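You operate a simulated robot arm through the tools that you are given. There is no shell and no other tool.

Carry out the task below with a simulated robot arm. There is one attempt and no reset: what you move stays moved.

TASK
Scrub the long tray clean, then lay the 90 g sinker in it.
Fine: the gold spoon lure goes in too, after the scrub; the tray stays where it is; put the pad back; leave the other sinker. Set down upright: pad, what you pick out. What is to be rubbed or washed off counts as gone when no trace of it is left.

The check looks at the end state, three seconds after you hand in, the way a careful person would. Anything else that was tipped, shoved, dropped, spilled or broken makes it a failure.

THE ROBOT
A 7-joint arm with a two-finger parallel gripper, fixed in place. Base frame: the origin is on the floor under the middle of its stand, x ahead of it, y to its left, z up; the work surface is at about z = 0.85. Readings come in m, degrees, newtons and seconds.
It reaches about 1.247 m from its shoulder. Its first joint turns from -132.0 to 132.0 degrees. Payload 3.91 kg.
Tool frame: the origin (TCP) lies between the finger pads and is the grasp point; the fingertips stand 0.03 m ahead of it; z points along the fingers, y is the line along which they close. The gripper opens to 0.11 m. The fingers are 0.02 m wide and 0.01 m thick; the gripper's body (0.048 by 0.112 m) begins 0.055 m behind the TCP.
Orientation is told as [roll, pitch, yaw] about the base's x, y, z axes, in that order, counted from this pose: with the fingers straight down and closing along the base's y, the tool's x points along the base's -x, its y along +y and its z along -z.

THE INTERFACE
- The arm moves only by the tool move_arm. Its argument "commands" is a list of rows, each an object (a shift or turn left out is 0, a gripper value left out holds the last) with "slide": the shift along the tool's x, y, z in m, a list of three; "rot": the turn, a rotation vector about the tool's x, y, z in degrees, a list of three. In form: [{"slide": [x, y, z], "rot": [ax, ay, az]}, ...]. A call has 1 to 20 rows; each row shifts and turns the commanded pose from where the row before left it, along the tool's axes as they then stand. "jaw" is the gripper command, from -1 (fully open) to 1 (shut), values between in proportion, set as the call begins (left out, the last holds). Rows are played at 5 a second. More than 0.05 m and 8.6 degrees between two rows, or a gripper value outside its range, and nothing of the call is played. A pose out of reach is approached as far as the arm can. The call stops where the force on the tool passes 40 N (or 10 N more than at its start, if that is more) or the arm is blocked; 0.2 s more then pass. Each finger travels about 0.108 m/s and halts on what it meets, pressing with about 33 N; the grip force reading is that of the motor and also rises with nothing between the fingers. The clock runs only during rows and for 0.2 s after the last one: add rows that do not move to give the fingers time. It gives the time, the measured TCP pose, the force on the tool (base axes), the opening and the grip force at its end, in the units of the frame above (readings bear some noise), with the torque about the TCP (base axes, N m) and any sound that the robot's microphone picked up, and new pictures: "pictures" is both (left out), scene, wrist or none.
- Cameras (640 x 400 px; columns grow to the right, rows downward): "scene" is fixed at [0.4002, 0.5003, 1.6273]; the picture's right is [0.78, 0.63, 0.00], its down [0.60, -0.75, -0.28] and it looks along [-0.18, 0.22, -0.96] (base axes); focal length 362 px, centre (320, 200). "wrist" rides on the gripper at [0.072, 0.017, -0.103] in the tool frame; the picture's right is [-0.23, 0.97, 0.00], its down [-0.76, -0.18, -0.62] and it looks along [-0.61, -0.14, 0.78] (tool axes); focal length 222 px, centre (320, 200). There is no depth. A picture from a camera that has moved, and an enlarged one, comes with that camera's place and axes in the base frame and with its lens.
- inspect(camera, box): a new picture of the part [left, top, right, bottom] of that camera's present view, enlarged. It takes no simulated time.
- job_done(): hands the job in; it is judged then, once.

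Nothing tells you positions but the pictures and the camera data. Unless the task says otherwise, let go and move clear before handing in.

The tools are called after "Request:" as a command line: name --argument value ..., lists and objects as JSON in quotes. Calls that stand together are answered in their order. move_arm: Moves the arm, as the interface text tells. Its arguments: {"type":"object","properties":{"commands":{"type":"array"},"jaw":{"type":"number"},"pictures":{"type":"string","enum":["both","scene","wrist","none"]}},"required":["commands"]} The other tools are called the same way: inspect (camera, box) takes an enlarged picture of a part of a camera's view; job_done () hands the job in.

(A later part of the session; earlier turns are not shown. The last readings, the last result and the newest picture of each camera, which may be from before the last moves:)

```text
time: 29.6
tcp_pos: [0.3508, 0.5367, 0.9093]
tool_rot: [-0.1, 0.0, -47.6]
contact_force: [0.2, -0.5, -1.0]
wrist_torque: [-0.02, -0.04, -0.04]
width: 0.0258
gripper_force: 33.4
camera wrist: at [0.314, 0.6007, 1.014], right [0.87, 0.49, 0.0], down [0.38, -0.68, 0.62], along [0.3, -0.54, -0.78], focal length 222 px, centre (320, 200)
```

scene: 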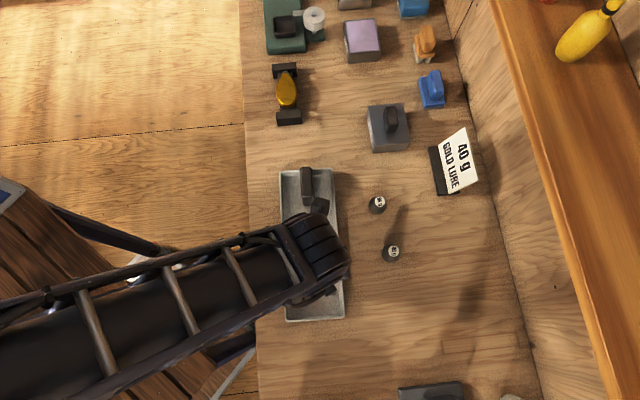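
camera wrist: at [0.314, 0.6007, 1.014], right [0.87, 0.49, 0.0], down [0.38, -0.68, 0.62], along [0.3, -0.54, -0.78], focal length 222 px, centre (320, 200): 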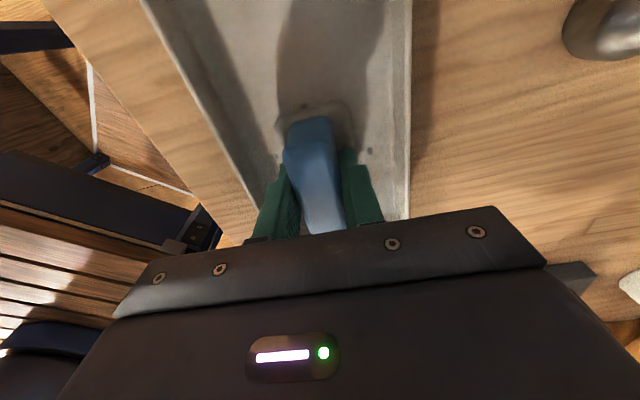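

Still free; a few more millimetres.

Request:
move_arm --commands '[{"slide": [0, 0, 0.001]}, {"slide": [0, 0, 0.001]}, {"slide": [0, 0, 0]}]' --pictures "none"

Request:
move_arm --commands '[{"slide": [0, 0, 0.001]}, {"slide": [0, 0, 0]}]' --pictures "none"

```text
time: 30.4
tcp_pos: [0.3512, 0.5373, 0.9088]
tool_rot: [0.1, 0.1, -47.5]
contact_force: [-2.1, -5.6, 24.8]
wrist_torque: [-0.35, 0.1, 0.04]
width: 0.0255
gripper_force: 33.1
```

```text
time: 30.8
tcp_pos: [0.3513, 0.5388, 0.9092]
tool_rot: [0.2, 0.0, -47.6]
contact_force: [-1.2, -2.0, 9.5]
wrist_torque: [-0.27, -0.02, 0.02]
width: 0.0257
gripper_force: 33.2
stopped in row 2: the force on the tool passed its limit at 42 N (the readings are from after the stop); the commanded pose is now the measured one
```

Contact is at TCP z ≈ 0.909, with about 10 N now. I'll rub along the tray at this height, starting with short lengthwise strokes, and watch the forces.

Request:
move_arm --commands '[{"slide": [-0.015, 0, 0]}, {"slide": [-0.015, 0, 0]}, {"slide": [-0.01, 0, 0]}, {"slide": [0.015, 0, 0]}, {"slide": [0.015, 0, 0]}, {"slide": [0.015, 0, 0]}]'

```text
time: 32.2
tcp_pos: [0.3482, 0.5409, 0.9087]
tool_rot: [0.1, 0.1, -47.6]
contact_force: [0.6, -1.3, 4.2]
wrist_torque: [-0.11, 0.03, 0.12]
width: 0.0255
gripper_force: 32.9
camera wrist: at [0.3097, 0.605, 1.0131], right [0.87, 0.49, 0.0], down [0.38, -0.68, 0.62], along [0.31, -0.54, -0.78], focal length 222 px, centre (320, 200)
```

scene: 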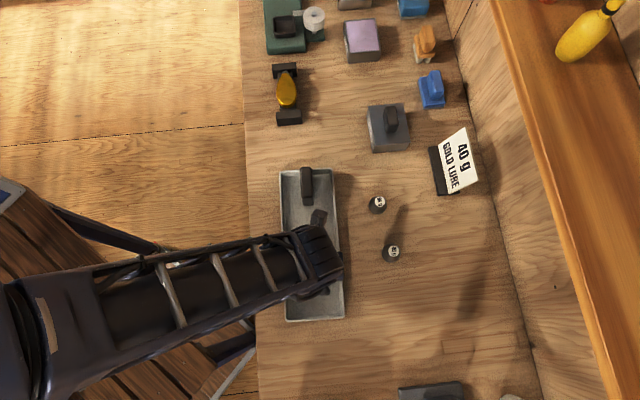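
wrist: 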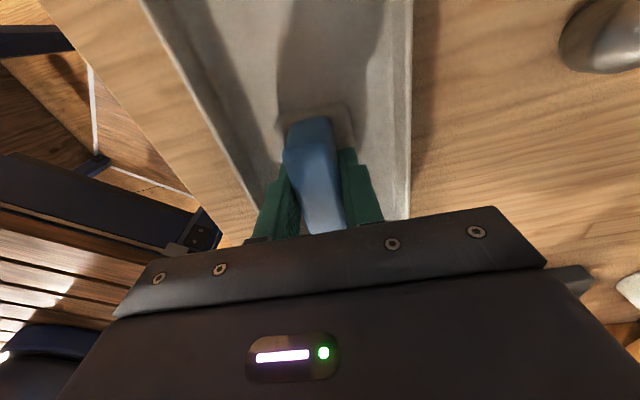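

Request:
inspect --camera "wrist" --box '[200, 60, 440, 230]'

Request:
inspect --camera "scene" --box '[260, 155, 360, 335]'

```text
2.35 times, centred on (320, 145) of wrist
camera zoom: at [0.3097, 0.605, 1.0131], right [0.87, 0.49, 0.0], down [0.38, -0.68, 0.62], along [0.31, -0.54, -0.78], focal length 523 px, centre (320, 329)
```

zoom: 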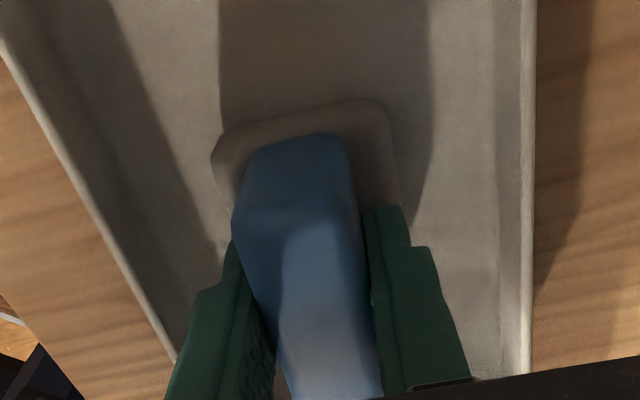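

```text
2.22 times, centred on (310, 245) of scene
camera zoom: at [0.4002, 0.5003, 1.6273], right [0.78, 0.63, 0.0], down [0.6, -0.75, -0.28], along [-0.18, 0.22, -0.96], focal length 803 px, centre (342, 100)
```

zoom: 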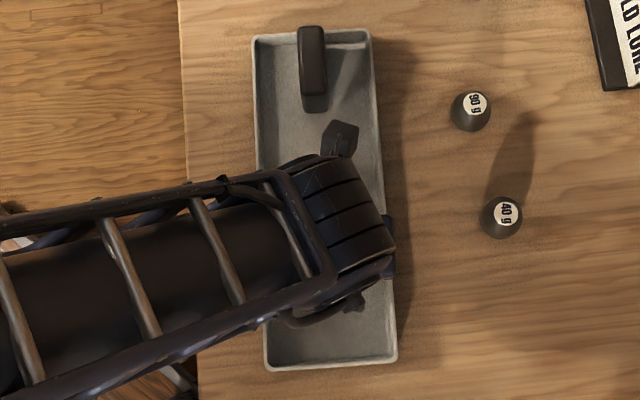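

The tray hasn't moved and spots are vanishing under the pad. Continuing with the robot-side lane (w ≈ 0.60).

Request:
move_arm --commands '[{"slide": [0, -0.01, 0]}, {"slide": [0, -0.01, 0]}, {"slide": [-0.015, 0, 0]}, {"slide": [-0.015, 0, 0]}, {"slide": [-0.015, 0, 0]}, {"slide": [0.015, 0, 0]}, {"slide": [0.015, 0, 0]}, {"slide": [0.015, 0, 0]}, {"slide": [0.015, 0, 0]}, {"slide": [0.015, 0, 0]}, {"slide": [0.01, 0, 0]}, {"slide": [-0.015, 0, 0]}, {"slide": [-0.015, 0, 0]}, {"slide": [0, 0, 0]}]'

Request:
inspect --camera "wrist" --box '[200, 40, 440, 230]'

```text
time: 35.2
tcp_pos: [0.3258, 0.5365, 0.909]
tool_rot: [0.2, 0.1, -47.6]
contact_force: [-4.7, 4.7, 21.2]
wrist_torque: [0.18, 0.3, 0.0]
width: 0.0254
gripper_force: 33.0
camera wrist: at [0.2885, 0.5995, 1.013], right [0.87, 0.49, 0.0], down [0.38, -0.68, 0.62], along [0.31, -0.54, -0.78], focal length 222 px, centre (320, 200)
```

scene: 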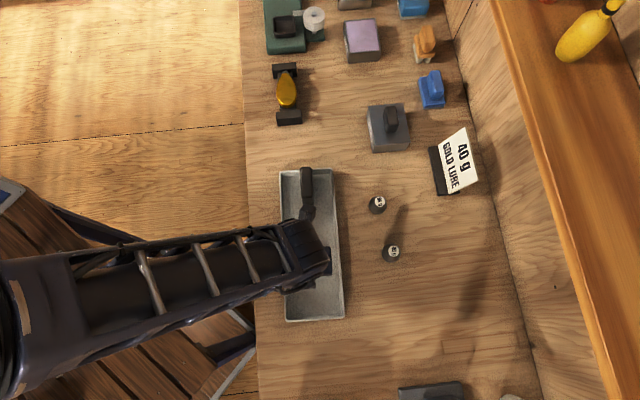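
wrist: 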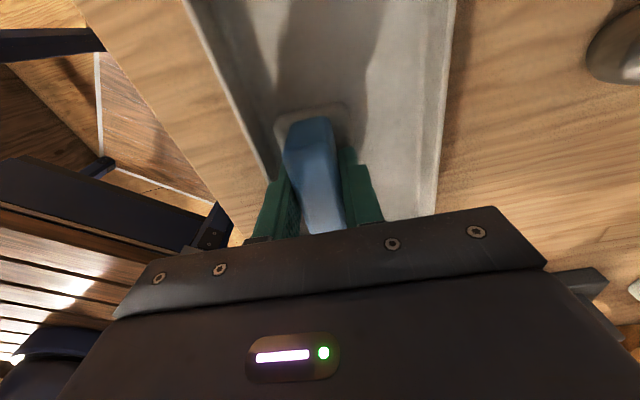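

```text
2.11 times, centred on (320, 135) of wrist
camera zoom: at [0.2885, 0.5995, 1.013], right [0.87, 0.49, 0.0], down [0.38, -0.68, 0.62], along [0.31, -0.54, -0.78], focal length 468 px, centre (320, 337)
```

zoom: 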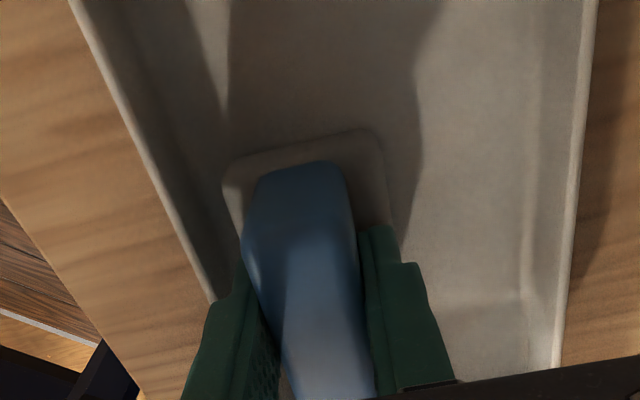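

The robot-side lane is done with the pad pressing ~20 N, so I'll ease off slightly and do the middle and far-side lanes.

Request:
move_arm --commands '[{"slide": [0, 0.012, -0.0005]}, {"slide": [0, 0.012, 0]}, {"slide": [0, 0.013, 0]}, {"slide": [0.012, 0, 0]}, {"slide": [0.012, 0, 0]}, {"slide": [-0.015, 0, 0]}, {"slide": [-0.015, 0, 0]}, {"slide": [-0.015, 0, 0]}, {"slide": [-0.015, 0, 0]}, {"slide": [-0.015, 0, 0]}, {"slide": [0.015, 0, 0]}, {"slide": [0.015, 0, 0]}, {"slide": [0.015, 0, 0]}, {"slide": [0, 0, 0]}]'

Request:
inspect --camera "wrist" --box '[200, 40, 440, 230]'

```text
time: 38.2
tcp_pos: [0.358, 0.5551, 0.9085]
tool_rot: [0.1, 0.1, -47.6]
contact_force: [2.2, -2.3, 12.5]
wrist_torque: [-0.22, 0.0, -0.03]
width: 0.0253
gripper_force: 33.1
camera wrist: at [0.3217, 0.6187, 1.013], right [0.87, 0.49, 0.0], down [0.38, -0.68, 0.62], along [0.3, -0.54, -0.78], focal length 222 px, centre (320, 200)
```

scene: 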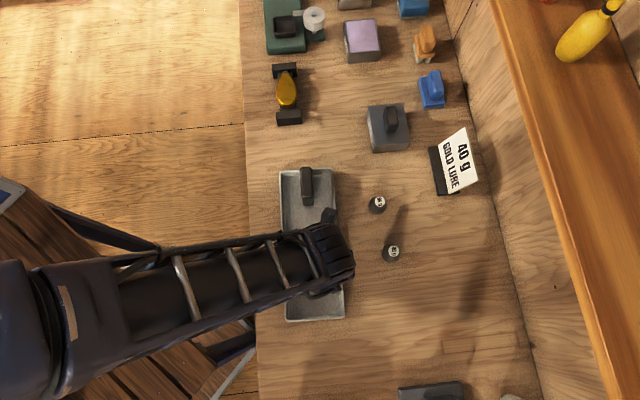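
wrist: 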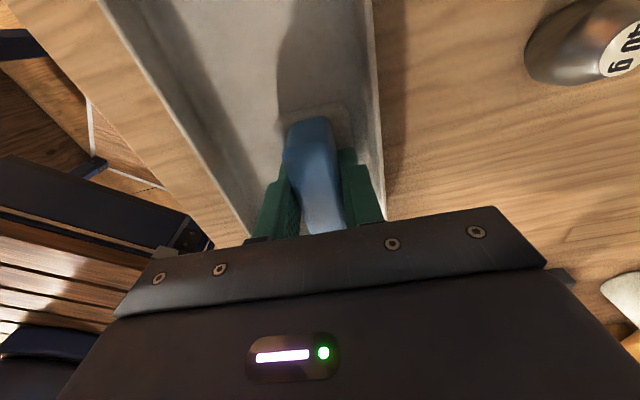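

```text
2.11 times, centred on (320, 135) of wrist
camera zoom: at [0.3217, 0.6187, 1.013], right [0.87, 0.49, 0.0], down [0.38, -0.68, 0.62], along [0.3, -0.54, -0.78], focal length 468 px, centre (320, 337)
```

zoom: 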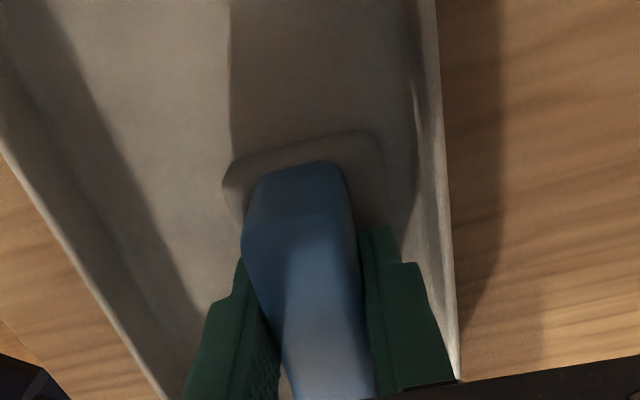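

Now a middle-lane pass with sideways wiggles, then I'll lift up and move away to check the floor.

Request:
move_arm --commands '[{"slide": [-0.015, 0, 0]}, {"slide": [-0.015, 0, 0]}, {"slide": [-0.015, 0, 0]}, {"slide": [0, -0.014, 0]}, {"slide": [0, -0.014, 0]}, {"slide": [0, -0.01, 0]}, {"slide": [0.013, 0.01, 0]}, {"slide": [0, 0.014, 0]}, {"slide": [0, 0.014, 0]}, {"slide": [0.02, -0.014, 0]}, {"slide": [0, -0.014, 0]}, {"slide": [0, -0.01, 0]}, {"slide": [0.02, 0.01, 0]}, {"slide": [0, 0.014, 0]}, {"slide": [0, 0.014, 0]}, {"slide": [0.02, -0.014, 0]}, {"slide": [0, -0.014, 0]}, {"slide": [0, 0, 0]}]' --pictures "wrist"

```text
time: 42.0
tcp_pos: [0.3191, 0.558, 0.9094]
tool_rot: [0.1, 0.1, -47.6]
contact_force: [-0.1, 0.7, -0.8]
wrist_torque: [0.01, 0.03, -0.01]
width: 0.0256
gripper_force: 32.8
camera wrist: at [0.2823, 0.6215, 1.0135], right [0.87, 0.49, 0.0], down [0.38, -0.68, 0.62], along [0.3, -0.54, -0.78], focal length 222 px, centre (320, 200)
```

wrist: 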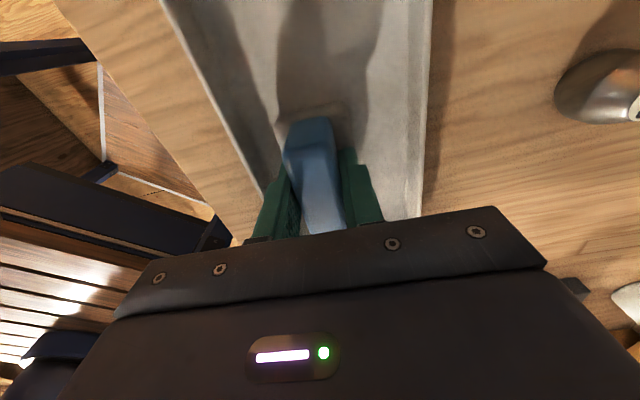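

Contact got light at the end; I'll lift and step aside toward the pad's home spot to get a clear view of the tray.

Request:
move_arm --commands '[{"slide": [0, 0, -0.04]}, {"slide": [0, 0, -0.04]}, {"slide": [-0.03, 0.025, -0.01]}, {"slide": [-0.03, 0.025, 0]}, {"slide": [-0.03, 0.025, 0]}, {"slide": [-0.03, 0.025, 0]}, {"slide": [-0.03, 0.03, 0]}, {"slide": [-0.02, 0.03, 0]}, {"slide": [0, 0, 0]}]'

Request:
inspect --camera "scene" --box '[270, 240, 360, 330]'

Request:
inspect --camera "scene" --box '[270, 160, 360, 250]'

Request:
inspect --camera "wrist" --box '[0, 0, 240, 160]'

```text
time: 44.0
tcp_pos: [0.5521, 0.5387, 0.9993]
tool_rot: [0.1, 0.1, -47.6]
contact_force: [-0.3, -0.5, -1.0]
wrist_torque: [0.0, -0.03, -0.01]
width: 0.026
gripper_force: 33.1
camera wrist: at [0.515, 0.6021, 1.104], right [0.87, 0.49, 0.0], down [0.38, -0.68, 0.62], along [0.3, -0.54, -0.78], focal length 222 px, centre (320, 200)
```

scene: 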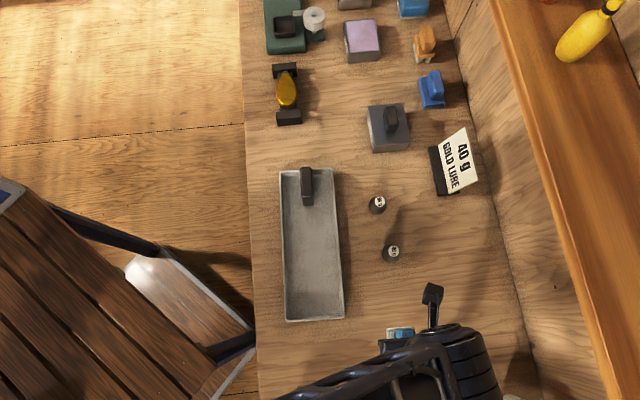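
wrist: 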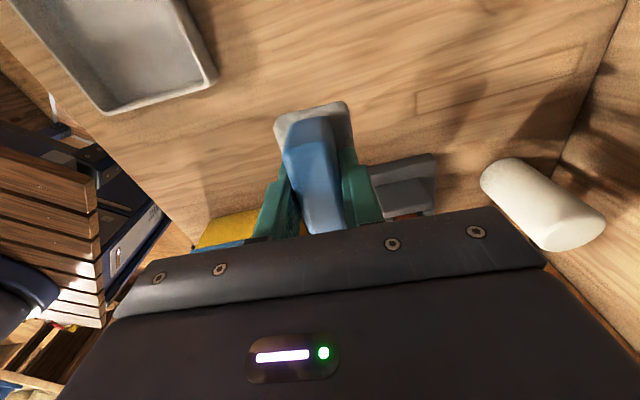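

```text
4.44 times, centred on (315, 285) of scene
camera zoom: at [0.4002, 0.5003, 1.6273], right [0.78, 0.63, 0.0], down [0.6, -0.75, -0.28], along [-0.18, 0.22, -0.96], focal length 1606 px, centre (342, -178)
```

zoom: 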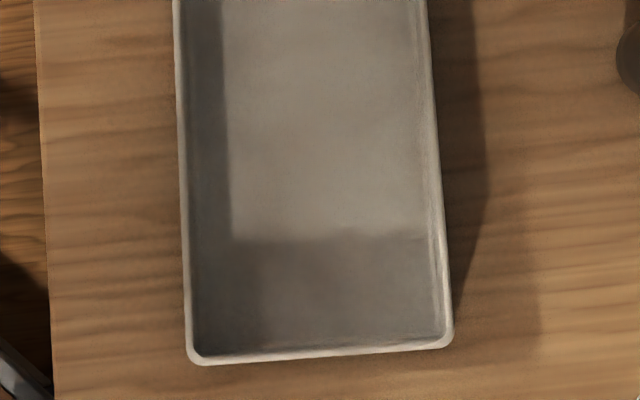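

```text
4.44 times, centred on (315, 205) of scene
camera zoom: at [0.4002, 0.5003, 1.6273], right [0.78, 0.63, 0.0], down [0.6, -0.75, -0.28], along [-0.18, 0.22, -0.96], focal length 1606 px, centre (342, 178)
```

zoom: 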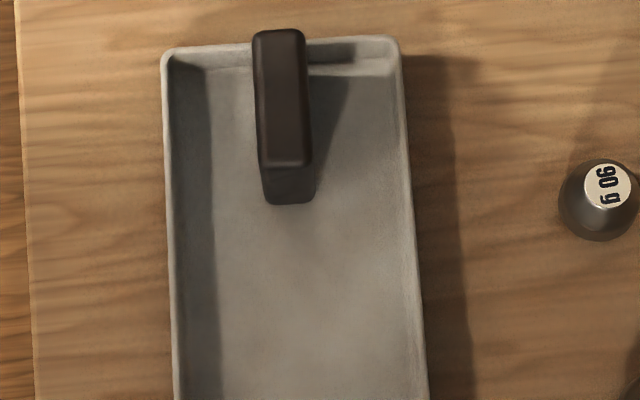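

```text
2.50 times, centred on (120, 80) of wrist
camera zoom: at [0.515, 0.6021, 1.104], right [0.87, 0.49, 0.0], down [0.38, -0.68, 0.62], along [0.3, -0.54, -0.78], focal length 555 px, centre (820, 500)
```

zoom: 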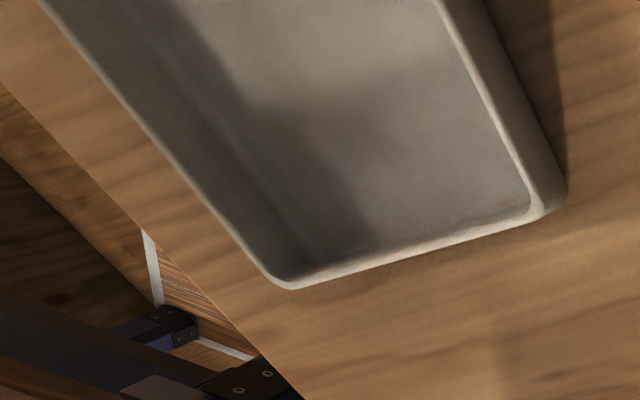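

The stain looks gone. I'll check at higher magnification for faint traces, especially in the shaded strip.

Request:
inspect --camera "scene" --box '[280, 250, 320, 285]'

Request:
inspect --camera "scene" --box '[310, 250, 350, 285]'

Request:
inspect --camera "scene" --box '[280, 285, 350, 325]'

Request:
inspect --camera "wrist" --box '[40, 0, 210, 110]'

```text
11.43 times, centred on (300, 268) of scene
camera zoom: at [0.4002, 0.5003, 1.6273], right [0.78, 0.63, 0.0], down [0.6, -0.75, -0.28], along [-0.18, 0.22, -0.96], focal length 4131 px, centre (549, -571)
```

zoom: 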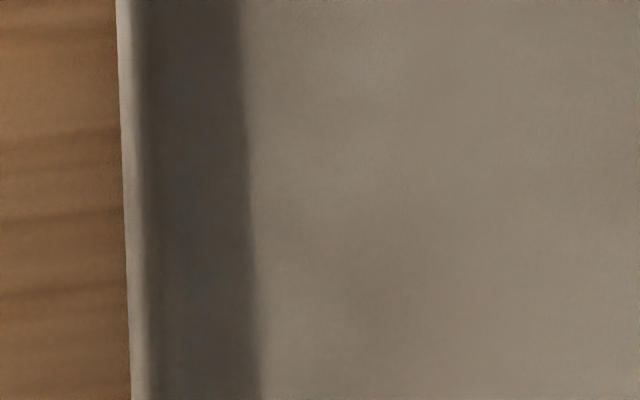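

```text
11.43 times, centred on (330, 268) of scene
camera zoom: at [0.4002, 0.5003, 1.6273], right [0.78, 0.63, 0.0], down [0.6, -0.75, -0.28], along [-0.18, 0.22, -0.96], focal length 4131 px, centre (206, -571)
```

zoom: 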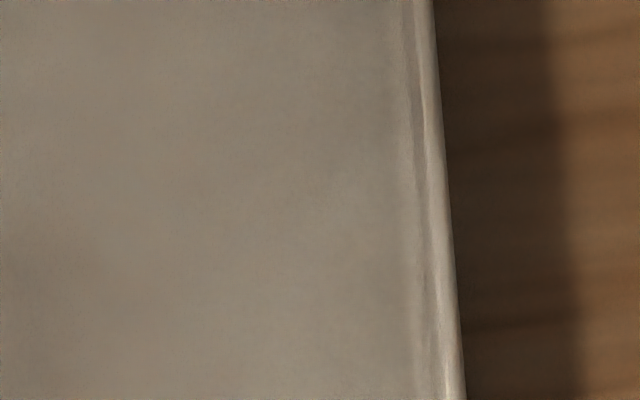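

```text
9.14 times, centred on (315, 305) of scene
camera zoom: at [0.4002, 0.5003, 1.6273], right [0.78, 0.63, 0.0], down [0.6, -0.75, -0.28], along [-0.18, 0.22, -0.96], focal length 3305 px, centre (366, -760)
```

zoom: 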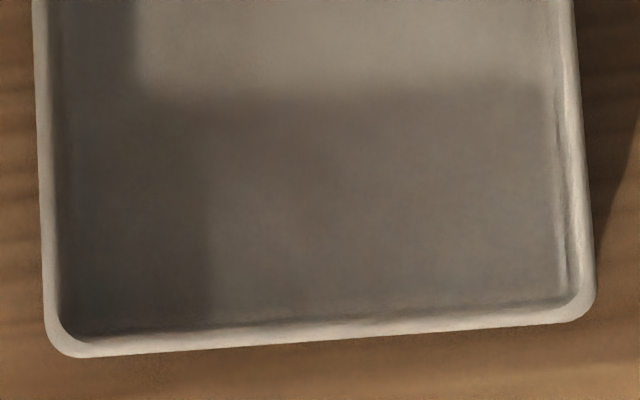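

```text
3.64 times, centred on (125, 55) of wrist
camera zoom: at [0.515, 0.6021, 1.104], right [0.87, 0.49, 0.0], down [0.38, -0.68, 0.62], along [0.3, -0.54, -0.78], focal length 808 px, centre (1029, 727)
```

zoom: 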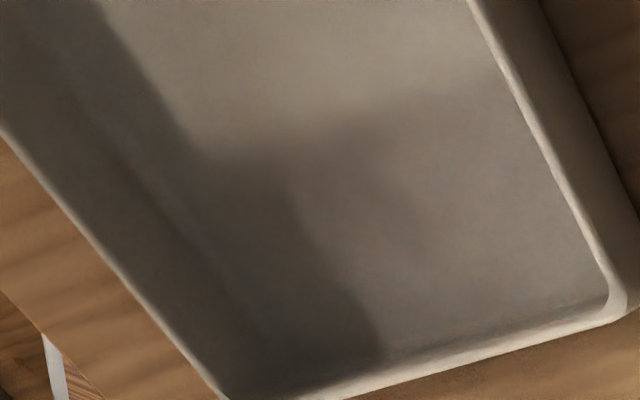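

Essentially clean, but I want to rule out a faint tint where the main blot was. I'll hover so the wrist camera looks straight down on that area.

Request:
move_arm --commands '[{"slide": [0.009, -0.0375, 0]}, {"slide": [0.009, -0.0375, 0]}, {"slide": [0.009, -0.0375, 0]}, {"slide": [0.009, -0.0375, 0]}, {"slide": [0, 0, 0]}, {"slide": [0, 0, 0]}]'

Request:
inspect --camera "wrist" --box '[220, 0, 400, 110]'

Request:
inspect --camera "wrist" --box '[250, 40, 350, 120]'

```text
time: 45.4
tcp_pos: [0.4169, 0.4656, 0.9967]
tool_rot: [0.1, 0.1, -47.6]
contact_force: [0.8, -0.1, -1.5]
wrist_torque: [0.0, 0.01, 0.0]
width: 0.0256
gripper_force: 33.1
camera wrist: at [0.3793, 0.5285, 1.1015], right [0.87, 0.49, 0.0], down [0.38, -0.68, 0.62], along [0.31, -0.54, -0.78], focal length 222 px, centre (320, 200)
```

scene: 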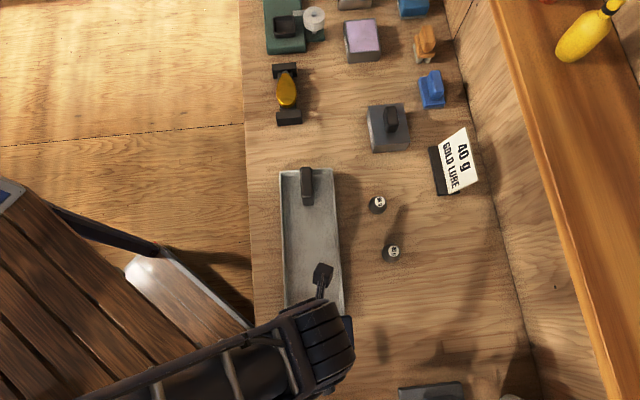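
wrist: 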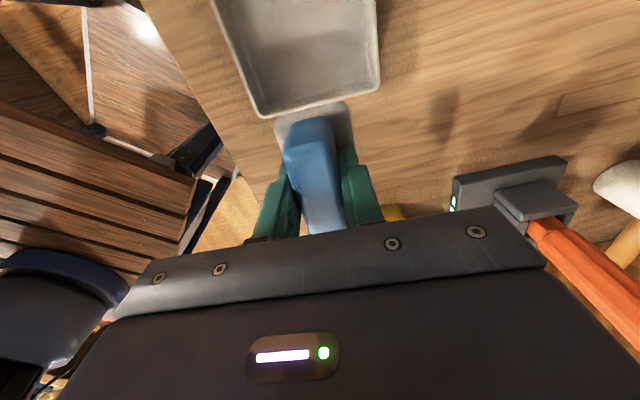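

```text
3.56 times, centred on (310, 55) of wrist
camera zoom: at [0.3793, 0.5285, 1.1015], right [0.87, 0.49, 0.0], down [0.38, -0.68, 0.62], along [0.31, -0.54, -0.78], focal length 790 px, centre (356, 716)
```

zoom: 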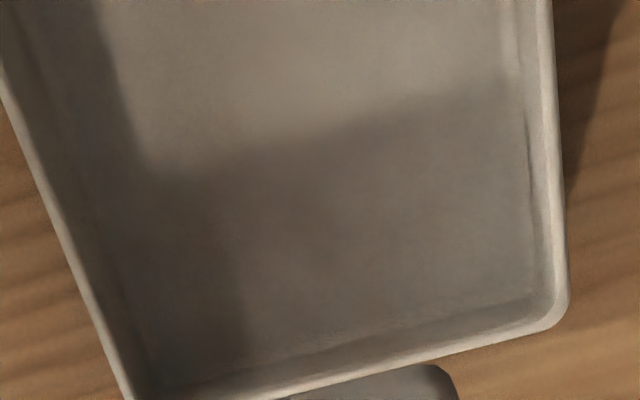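

```text
5.00 times, centred on (300, 80) of wrist
camera zoom: at [0.3793, 0.5285, 1.1015], right [0.87, 0.49, 0.0], down [0.38, -0.68, 0.62], along [0.31, -0.54, -0.78], focal length 1111 px, centre (420, 800)
```

zoom: 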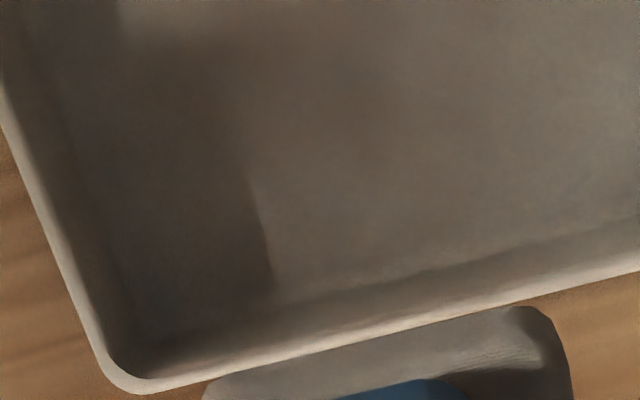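

It looks clean apart from soft shadows. For certainty I'll do one more light pass over the whole stained area.

Request:
move_arm --commands '[{"slide": [0.03, 0, 0]}, {"slide": [0.035, 0, 0]}, {"slide": [0, 0, 0.04]}, {"slide": [0, 0, 0.04]}, {"slide": [0, 0, 0.008]}, {"slide": [0, 0, 0.0015]}, {"slide": [0, 0, 0]}]' --pictures "none"

Request:
move_arm --commands '[{"slide": [0, 0, 0.0006]}, {"slide": [0, 0, 0]}]' --pictures "none"

```text
time: 47.0
tcp_pos: [0.3733, 0.514, 0.9095]
tool_rot: [0.1, 0.1, -47.6]
contact_force: [0.2, -0.2, -1.0]
wrist_torque: [-0.02, -0.02, 0.0]
width: 0.0257
gripper_force: 33.2
```

```text
time: 47.6
tcp_pos: [0.3739, 0.5137, 0.9092]
tool_rot: [0.2, 0.1, -47.7]
contact_force: [1.2, 0.1, 4.3]
wrist_torque: [-0.1, 0.0, 0.02]
width: 0.0255
gripper_force: 33.0
```

Contact at ~5 N. Running the full-area pass now.

Request:
move_arm --commands '[{"slide": [-0.008, -0.01, 0.0003]}, {"slide": [0, -0.013, 0]}, {"slide": [0.015, 0, 0]}, {"slide": [0.015, 0, 0]}, {"slide": [0.015, 0, 0]}, {"slide": [0.015, 0, 0]}, {"slide": [0.015, 0, 0]}, {"slide": [0.015, 0, 0]}, {"slide": [0, 0.013, 0]}, {"slide": [0, 0.01, 0]}, {"slide": [-0.015, 0, 0]}, {"slide": [-0.015, 0, 0]}, {"slide": [-0.015, 0, 0]}, {"slide": [-0.015, 0, 0]}, {"slide": [-0.015, 0, 0]}, {"slide": [-0.015, 0, 0]}]' --pictures "none"

Request:
move_arm --commands '[{"slide": [0, 0.018, 0]}, {"slide": [0.015, 0, 0]}, {"slide": [0.015, 0, 0]}, {"slide": [0.015, 0, 0]}, {"slide": [0.015, 0, 0]}, {"slide": [0.015, 0, 0]}, {"slide": [0.015, 0, 0]}, {"slide": [-0.015, -0.01, 0]}, {"slide": [-0.015, -0.01, 0]}, {"slide": [-0.015, 0, 0]}, {"slide": [-0.015, 0, 0]}, {"slide": [0, 0, 0]}]' --pictures "scene"

```text
time: 51.0
tcp_pos: [0.3792, 0.5066, 0.9073]
tool_rot: [0.0, 0.1, -47.8]
contact_force: [-1.4, 1.6, 9.2]
wrist_torque: [0.08, 0.13, -0.06]
width: 0.0255
gripper_force: 33.1
```

```text
time: 53.6
tcp_pos: [0.3578, 0.5263, 0.909]
tool_rot: [0.1, -0.1, -47.7]
contact_force: [-1.4, -0.3, 11.4]
wrist_torque: [0.0, 0.16, 0.03]
width: 0.0255
gripper_force: 33.8
```

scene: 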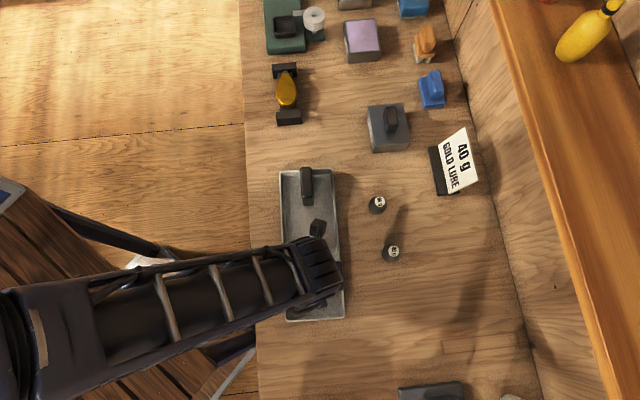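

The pass is done and the tray hasn't budged. I'll lift and carry the pad back to its home at (0.567, 0.5435), yaw −50°.

Request:
move_arm --commands '[{"slide": [0, 0, -0.04]}, {"slide": [0, 0, -0.05]}, {"slide": [-0.0214, 0.0276, 0]}, {"slide": [-0.0214, 0.0276, 0]}, {"slide": [-0.0214, 0.0276, 0]}, {"slide": [-0.0214, 0.0276, 0]}, {"slide": [-0.0214, 0.0276, 0]}, {"slide": [-0.0214, 0.0276, 0]}, {"rot": [0, 0, 2.4]}, {"slide": [0, 0, 0]}, {"slide": [0, 0, 0]}]'

Request:
inspect --camera "scene" --box '[270, 240, 360, 330]'

```text
time: 56.0
tcp_pos: [0.5653, 0.5441, 0.9977]
tool_rot: [0.1, 0.1, -50.0]
contact_force: [0.4, 0.2, -1.1]
wrist_torque: [-0.02, 0.0, 0.0]
width: 0.0256
gripper_force: 32.9
camera wrist: at [0.5302, 0.6094, 1.1021], right [0.89, 0.45, 0.0], down [0.35, -0.7, 0.62], along [0.28, -0.55, -0.78], focal length 222 px, centre (320, 200)
```

scene: 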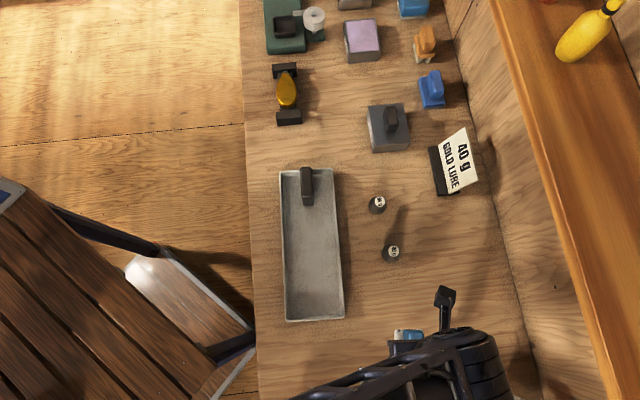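
wrist: 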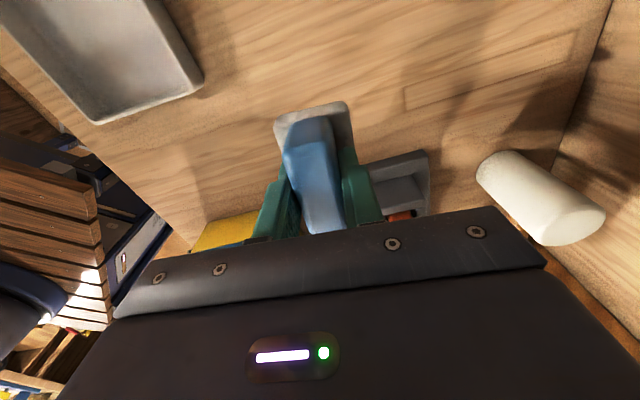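

```text
4.44 times, centred on (315, 285) of scene
camera zoom: at [0.4002, 0.5003, 1.6273], right [0.78, 0.63, 0.0], down [0.6, -0.75, -0.28], along [-0.18, 0.22, -0.96], focal length 1606 px, centre (342, -178)
```

zoom: 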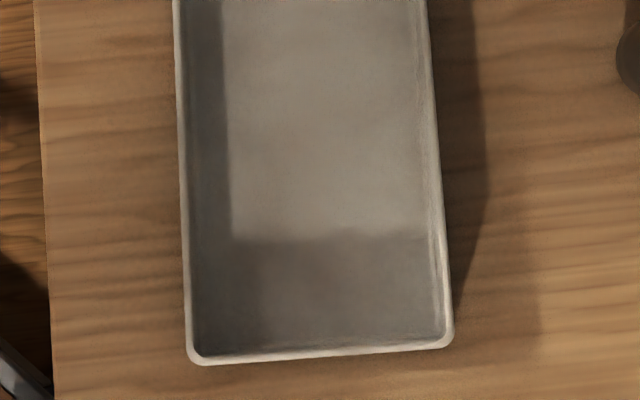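

The tray is clean. Now lowering the pad onto its home spot, feeling for the bench.

Request:
move_arm --commands '[{"slide": [-0.0012, 0.0007, 0.035]}, {"slide": [0, 0, 0.035]}, {"slide": [0, 0, 0.02]}, {"slide": [0, 0, 0.002]}, {"slide": [0, 0, 0]}]' --pictures "none"

Request:
move_arm --commands '[{"slide": [0, 0, 0.001]}, {"slide": [0, 0, 0.001]}, {"slide": [0, 0, 0]}]' --pictures "none"

```text
time: 57.2
tcp_pos: [0.5675, 0.544, 0.9053]
tool_rot: [0.2, 0.1, -50.0]
contact_force: [0.2, 0.1, -0.7]
wrist_torque: [-0.01, 0.0, 0.01]
width: 0.0255
gripper_force: 32.7
```

```text
time: 58.0
tcp_pos: [0.567, 0.5434, 0.903]
tool_rot: [0.1, 0.2, -50.1]
contact_force: [-0.2, 0.5, -0.7]
wrist_torque: [-0.01, -0.02, 0.03]
width: 0.0255
gripper_force: 33.0
```

Request:
move_arm --commands '[{"slide": [0, 0, 0.0006]}, {"slide": [0, 0, 0]}]' --pictures "none"

Request:
move_arm --commands '[{"slide": [0, 0, 0.0005]}, {"slide": [0, 0, 0]}]' --pictures "none"

```text
time: 58.6
tcp_pos: [0.5656, 0.5448, 0.9023]
tool_rot: [0.0, 0.2, -49.9]
contact_force: [1.0, -0.5, 1.1]
wrist_torque: [-0.01, 0.0, 0.0]
width: 0.0258
gripper_force: 33.1
```

```text
time: 59.2
tcp_pos: [0.5658, 0.5453, 0.9024]
tool_rot: [0.2, 0.1, -50.1]
contact_force: [0.5, -1.7, 4.7]
wrist_torque: [-0.23, 0.04, 0.08]
width: 0.0252
gripper_force: 32.8
```

The pad is resting on the bench. Opening the jaws, then straight up.

Request:
move_arm --commands '[{"slide": [0, 0, 0]}, {"slide": [0, 0, 0]}, {"slide": [0, 0, 0]}, {"slide": [0, 0, 0]}]' --jaw -1 --pictures "none"

Request:
move_arm --commands '[{"slide": [0, 0, -0.03]}, {"slide": [0, 0, -0.04]}, {"slide": [0, 0, -0.045]}, {"slide": [0, 0, -0.045]}, {"slide": [0, 0, 0]}]'

Request:
inspect --camera "wrist" --box '[260, 40, 380, 150]'

```text
time: 60.2
tcp_pos: [0.5667, 0.5445, 0.9034]
tool_rot: [0.1, 0.1, -50.0]
contact_force: [-0.2, 0.0, -0.3]
wrist_torque: [0.01, 0.01, 0.02]
width: 0.11
gripper_force: 0.0
```

```text
time: 61.4
tcp_pos: [0.5662, 0.5432, 1.0668]
tool_rot: [0.1, 0.1, -50.0]
contact_force: [-0.2, 0.4, -0.5]
wrist_torque: [-0.02, 0.03, 0.0]
width: 0.1099
gripper_force: 0.1
camera wrist: at [0.5313, 0.6088, 1.171], right [0.89, 0.45, 0.0], down [0.35, -0.7, 0.62], along [0.28, -0.55, -0.78], focal length 222 px, centre (320, 200)
```

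scene: 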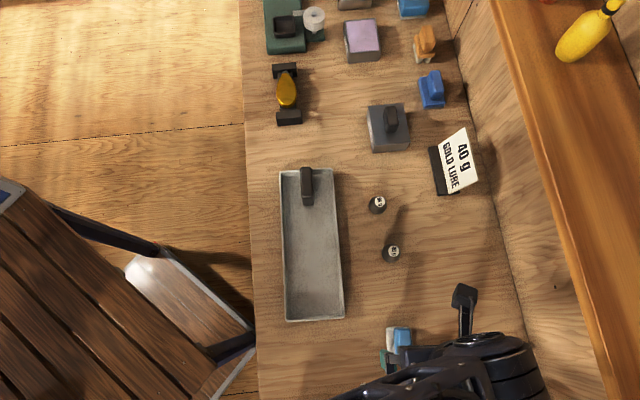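
wrist: 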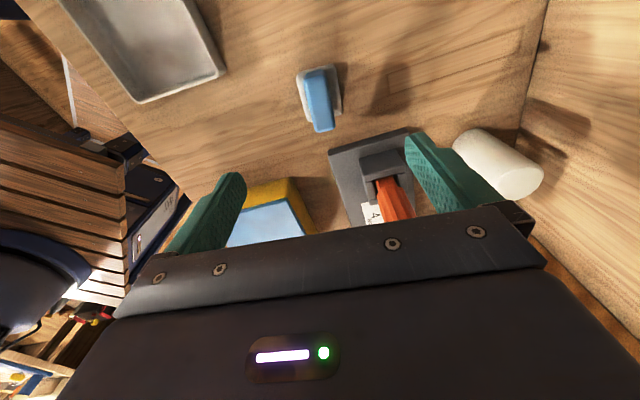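

```text
3.64 times, centred on (320, 95) of wrist
camera zoom: at [0.5313, 0.6088, 1.171], right [0.89, 0.45, 0.0], down [0.35, -0.7, 0.62], along [0.28, -0.55, -0.78], focal length 808 px, centre (320, 582)
```

zoom: 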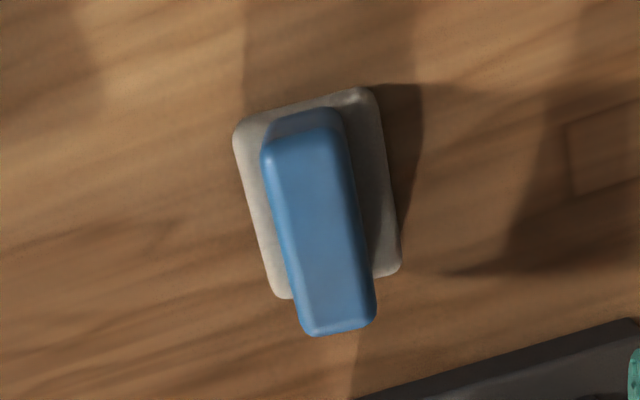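

The pad is back home, upright. Next is the 90 g sinker at about (0.363, 0.746); I'll go over it, jaws aligned across the tray direction so the 40 g sinker isn't touched.

Request:
move_arm --commands '[{"rot": [0, 0, -2.5]}, {"slide": [0.041, -0.0019, 0]}, {"slide": [0.041, -0.0019, 0]}, {"slide": [0.041, -0.0019, 0]}, {"slide": [0.041, -0.0019, 0]}, {"slide": [0.041, -0.0019, 0]}, {"slide": [0.041, -0.0019, 0]}, {"slide": [0.041, -0.0019, 0]}, {"slide": [0, 0, 0.03]}, {"slide": [0, 0, 0]}, {"slide": [0, 0, 0]}]'

Request:
inspect --camera "wrist" --box '[230, 40, 410, 180]'

Request:
inspect --camera "scene" --box '[370, 315, 430, 375]'

```text
time: 63.8
tcp_pos: [0.3599, 0.7478, 1.033]
tool_rot: [0.0, 0.1, -47.4]
contact_force: [0.0, -0.3, 0.6]
wrist_torque: [0.01, 0.04, -0.02]
width: 0.1102
gripper_force: 0.1
camera wrist: at [0.3233, 0.8111, 1.1374], right [0.87, 0.49, 0.0], down [0.38, -0.68, 0.62], along [0.31, -0.54, -0.78], focal length 222 px, centre (320, 200)
```

scene: 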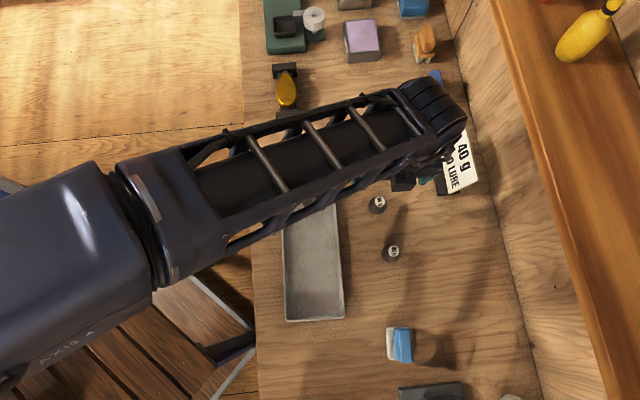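
wrist: 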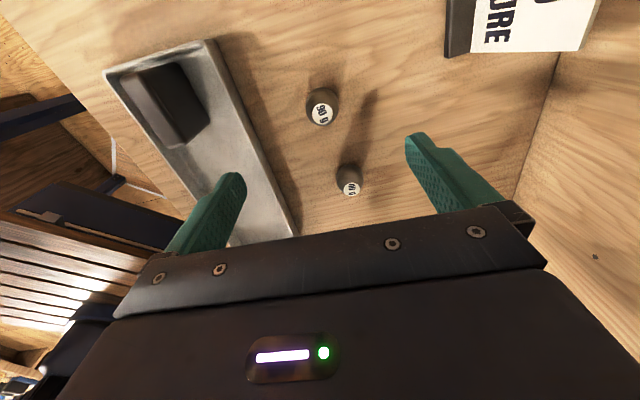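

```text
2.86 times, centred on (320, 110) of wrist
camera zoom: at [0.3233, 0.8111, 1.1374], right [0.87, 0.49, 0.0], down [0.38, -0.68, 0.62], along [0.31, -0.54, -0.78], focal length 635 px, centre (320, 457)
```

zoom: 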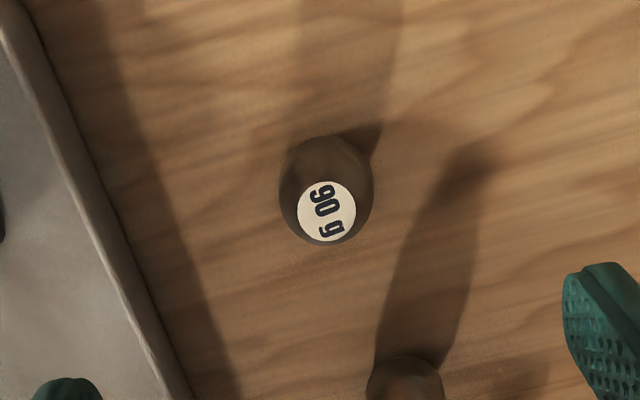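

```text
6.67 times, centred on (400, 345) of scene
camera zoom: at [0.4002, 0.5003, 1.6273], right [0.78, 0.63, 0.0], down [0.6, -0.75, -0.28], along [-0.18, 0.22, -0.96], focal length 2410 px, centre (-213, -767)
```

zoom: 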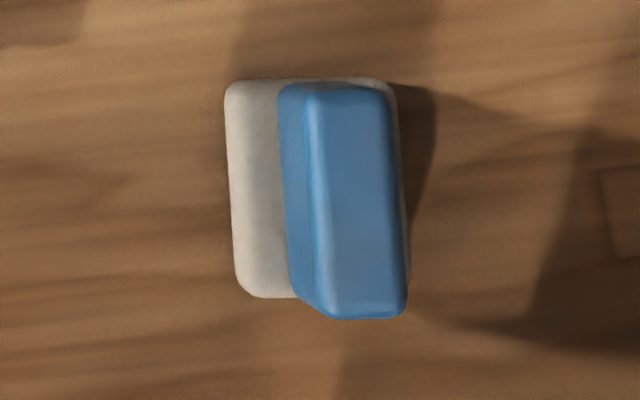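

The 90 g sinker stands upright at about s=0.304, w=0.772 (base 0.36, 0.75), roughly 3.8 cm wide and 4.4 cm tall. I'll set a moderate opening and descend partway to check the alignment.

Request:
move_arm --commands '[{"slide": [-0.004, 0.0015, 0.03]}, {"slide": [0, 0, 0.035]}, {"slide": [0, 0, 0.035]}, {"slide": [0, 0, 0]}, {"slide": [0, 0, 0]}]' --jaw -0.5

Request:
inspect --camera "wrist" --box '[220, 60, 440, 230]'

```text
time: 65.0
tcp_pos: [0.3654, 0.7453, 0.9343]
tool_rot: [0.0, 0.1, -47.5]
contact_force: [-0.3, 0.0, 0.1]
wrist_torque: [0.01, 0.0, 0.02]
width: 0.0827
gripper_force: 0.1
camera wrist: at [0.3273, 0.8094, 1.0378], right [0.87, 0.49, 0.0], down [0.38, -0.68, 0.62], along [0.31, -0.54, -0.78], focal length 222 px, centre (320, 200)
```

scene: 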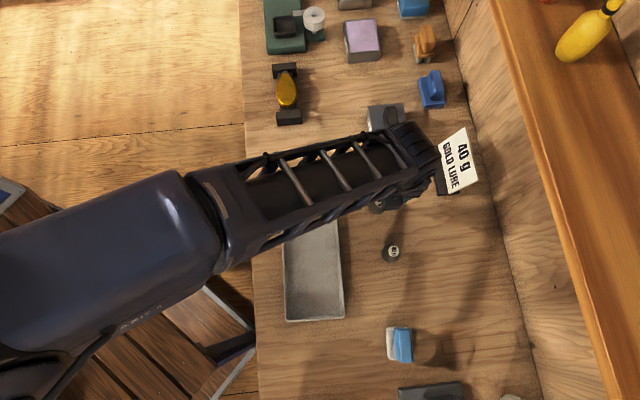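
wrist: 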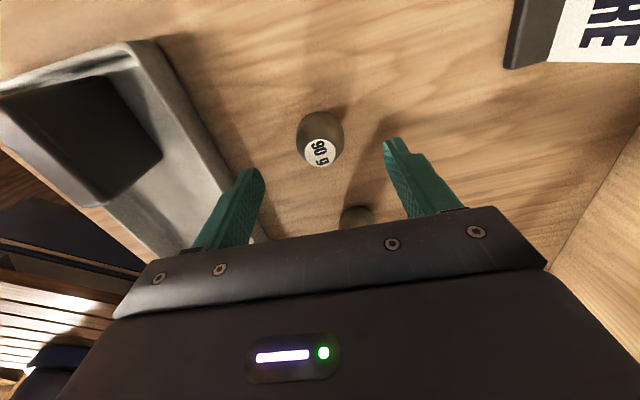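

```text
2.35 times, centred on (330, 145) of wrist
camera zoom: at [0.3273, 0.8094, 1.0378], right [0.87, 0.49, 0.0], down [0.38, -0.68, 0.62], along [0.31, -0.54, -0.78], focal length 523 px, centre (296, 329)
```

zoom: 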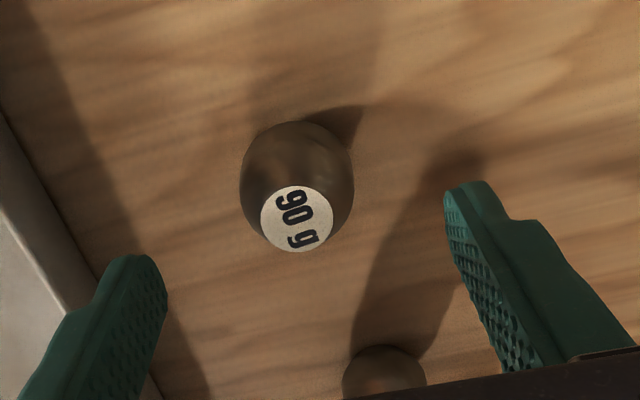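

Well centred between the fingers. Descending to grasp height (TCP z ≈ 0.886) and closing gently.

Request:
move_arm --commands '[{"slide": [0, 0, 0.025]}, {"slide": [0, 0, 0.022]}, {"slide": [0, 0, 0]}, {"slide": [0, 0, 0]}]' --pictures "none"

Request:
move_arm --commands '[{"slide": [0, 0, 0]}, {"slide": [0, 0, 0]}, {"slide": [0, 0, 0]}, {"slide": [0, 0, 0]}]' --jaw 1 --pictures "wrist"

```text
time: 66.0
tcp_pos: [0.3661, 0.7473, 0.8871]
tool_rot: [0.1, 0.1, -47.4]
contact_force: [0.6, -0.3, -0.4]
wrist_torque: [0.01, 0.02, 0.02]
width: 0.0826
gripper_force: 0.0
```

```text
time: 67.0
tcp_pos: [0.3671, 0.7468, 0.8866]
tool_rot: [0.2, 0.1, -47.5]
contact_force: [-0.2, 0.8, 1.5]
wrist_torque: [0.06, 0.02, -0.04]
width: 0.0367
gripper_force: 32.5
camera wrist: at [0.3289, 0.8102, 0.9908], right [0.87, 0.49, 0.0], down [0.38, -0.68, 0.62], along [0.31, -0.54, -0.78], focal length 222 px, centre (320, 200)
```

wrist: 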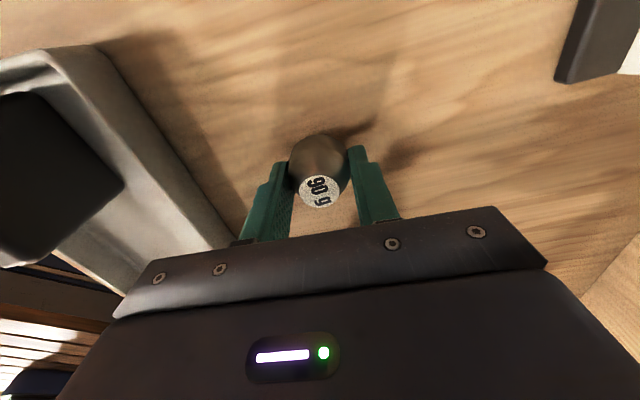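

Request:
inspect --camera "wrist" --box '[240, 110, 410, 230]'

```text
3.33 times, centred on (325, 170) of wrist
camera zoom: at [0.3289, 0.8102, 0.9908], right [0.87, 0.49, 0.0], down [0.38, -0.68, 0.62], along [0.31, -0.54, -0.78], focal length 740 px, centre (303, 300)
```

zoom: 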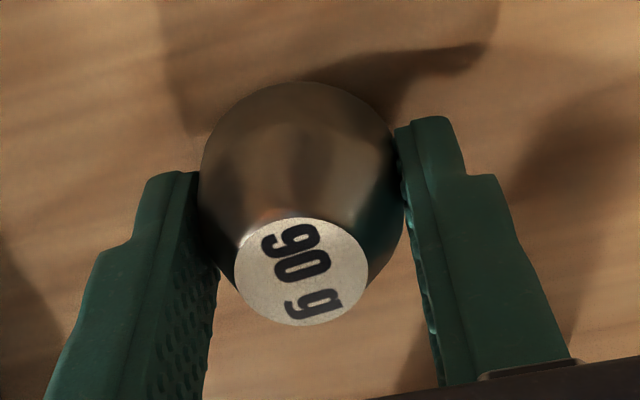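

The grip sits at the sinker's widest band and it is upright. Lifting slowly and checking.

Request:
move_arm --commands '[{"slide": [0, 0, -0.005]}, {"slide": [0, 0, -0.01]}, {"slide": [0, 0, -0.02]}, {"slide": [0, 0, -0.025]}, {"slide": [0, 0, -0.025]}, {"slide": [0, 0, -0.02]}, {"slide": [0, 0, 0]}]'

Request:
inspect --camera "wrist" --box '[240, 110, 410, 230]'

```text
time: 68.6
tcp_pos: [0.3665, 0.7451, 0.9934]
tool_rot: [0.1, 0.1, -47.6]
contact_force: [-0.9, -0.1, -2.5]
wrist_torque: [-0.05, 0.0, 0.0]
width: 0.0372
gripper_force: 32.8
camera wrist: at [0.3284, 0.8083, 1.0967], right [0.87, 0.49, 0.0], down [0.38, -0.68, 0.62], along [0.31, -0.54, -0.78], focal length 222 px, centre (320, 200)
```

scene: 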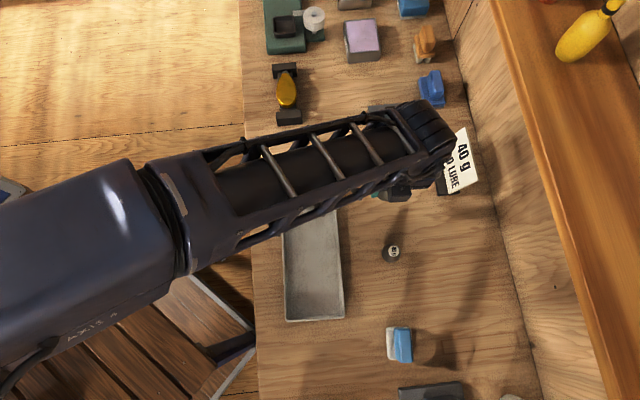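
wrist: 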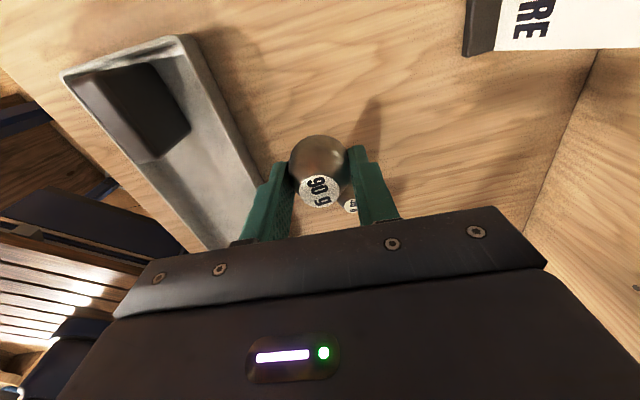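

```text
3.33 times, centred on (325, 170) of wrist
camera zoom: at [0.3284, 0.8083, 1.0967], right [0.87, 0.49, 0.0], down [0.38, -0.68, 0.62], along [0.31, -0.54, -0.78], focal length 740 px, centre (303, 300)
```

zoom: 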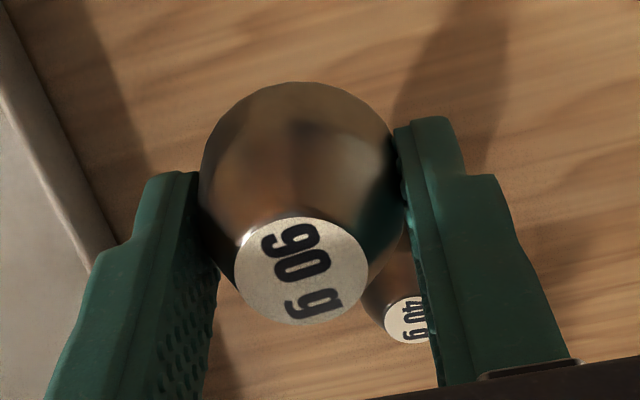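

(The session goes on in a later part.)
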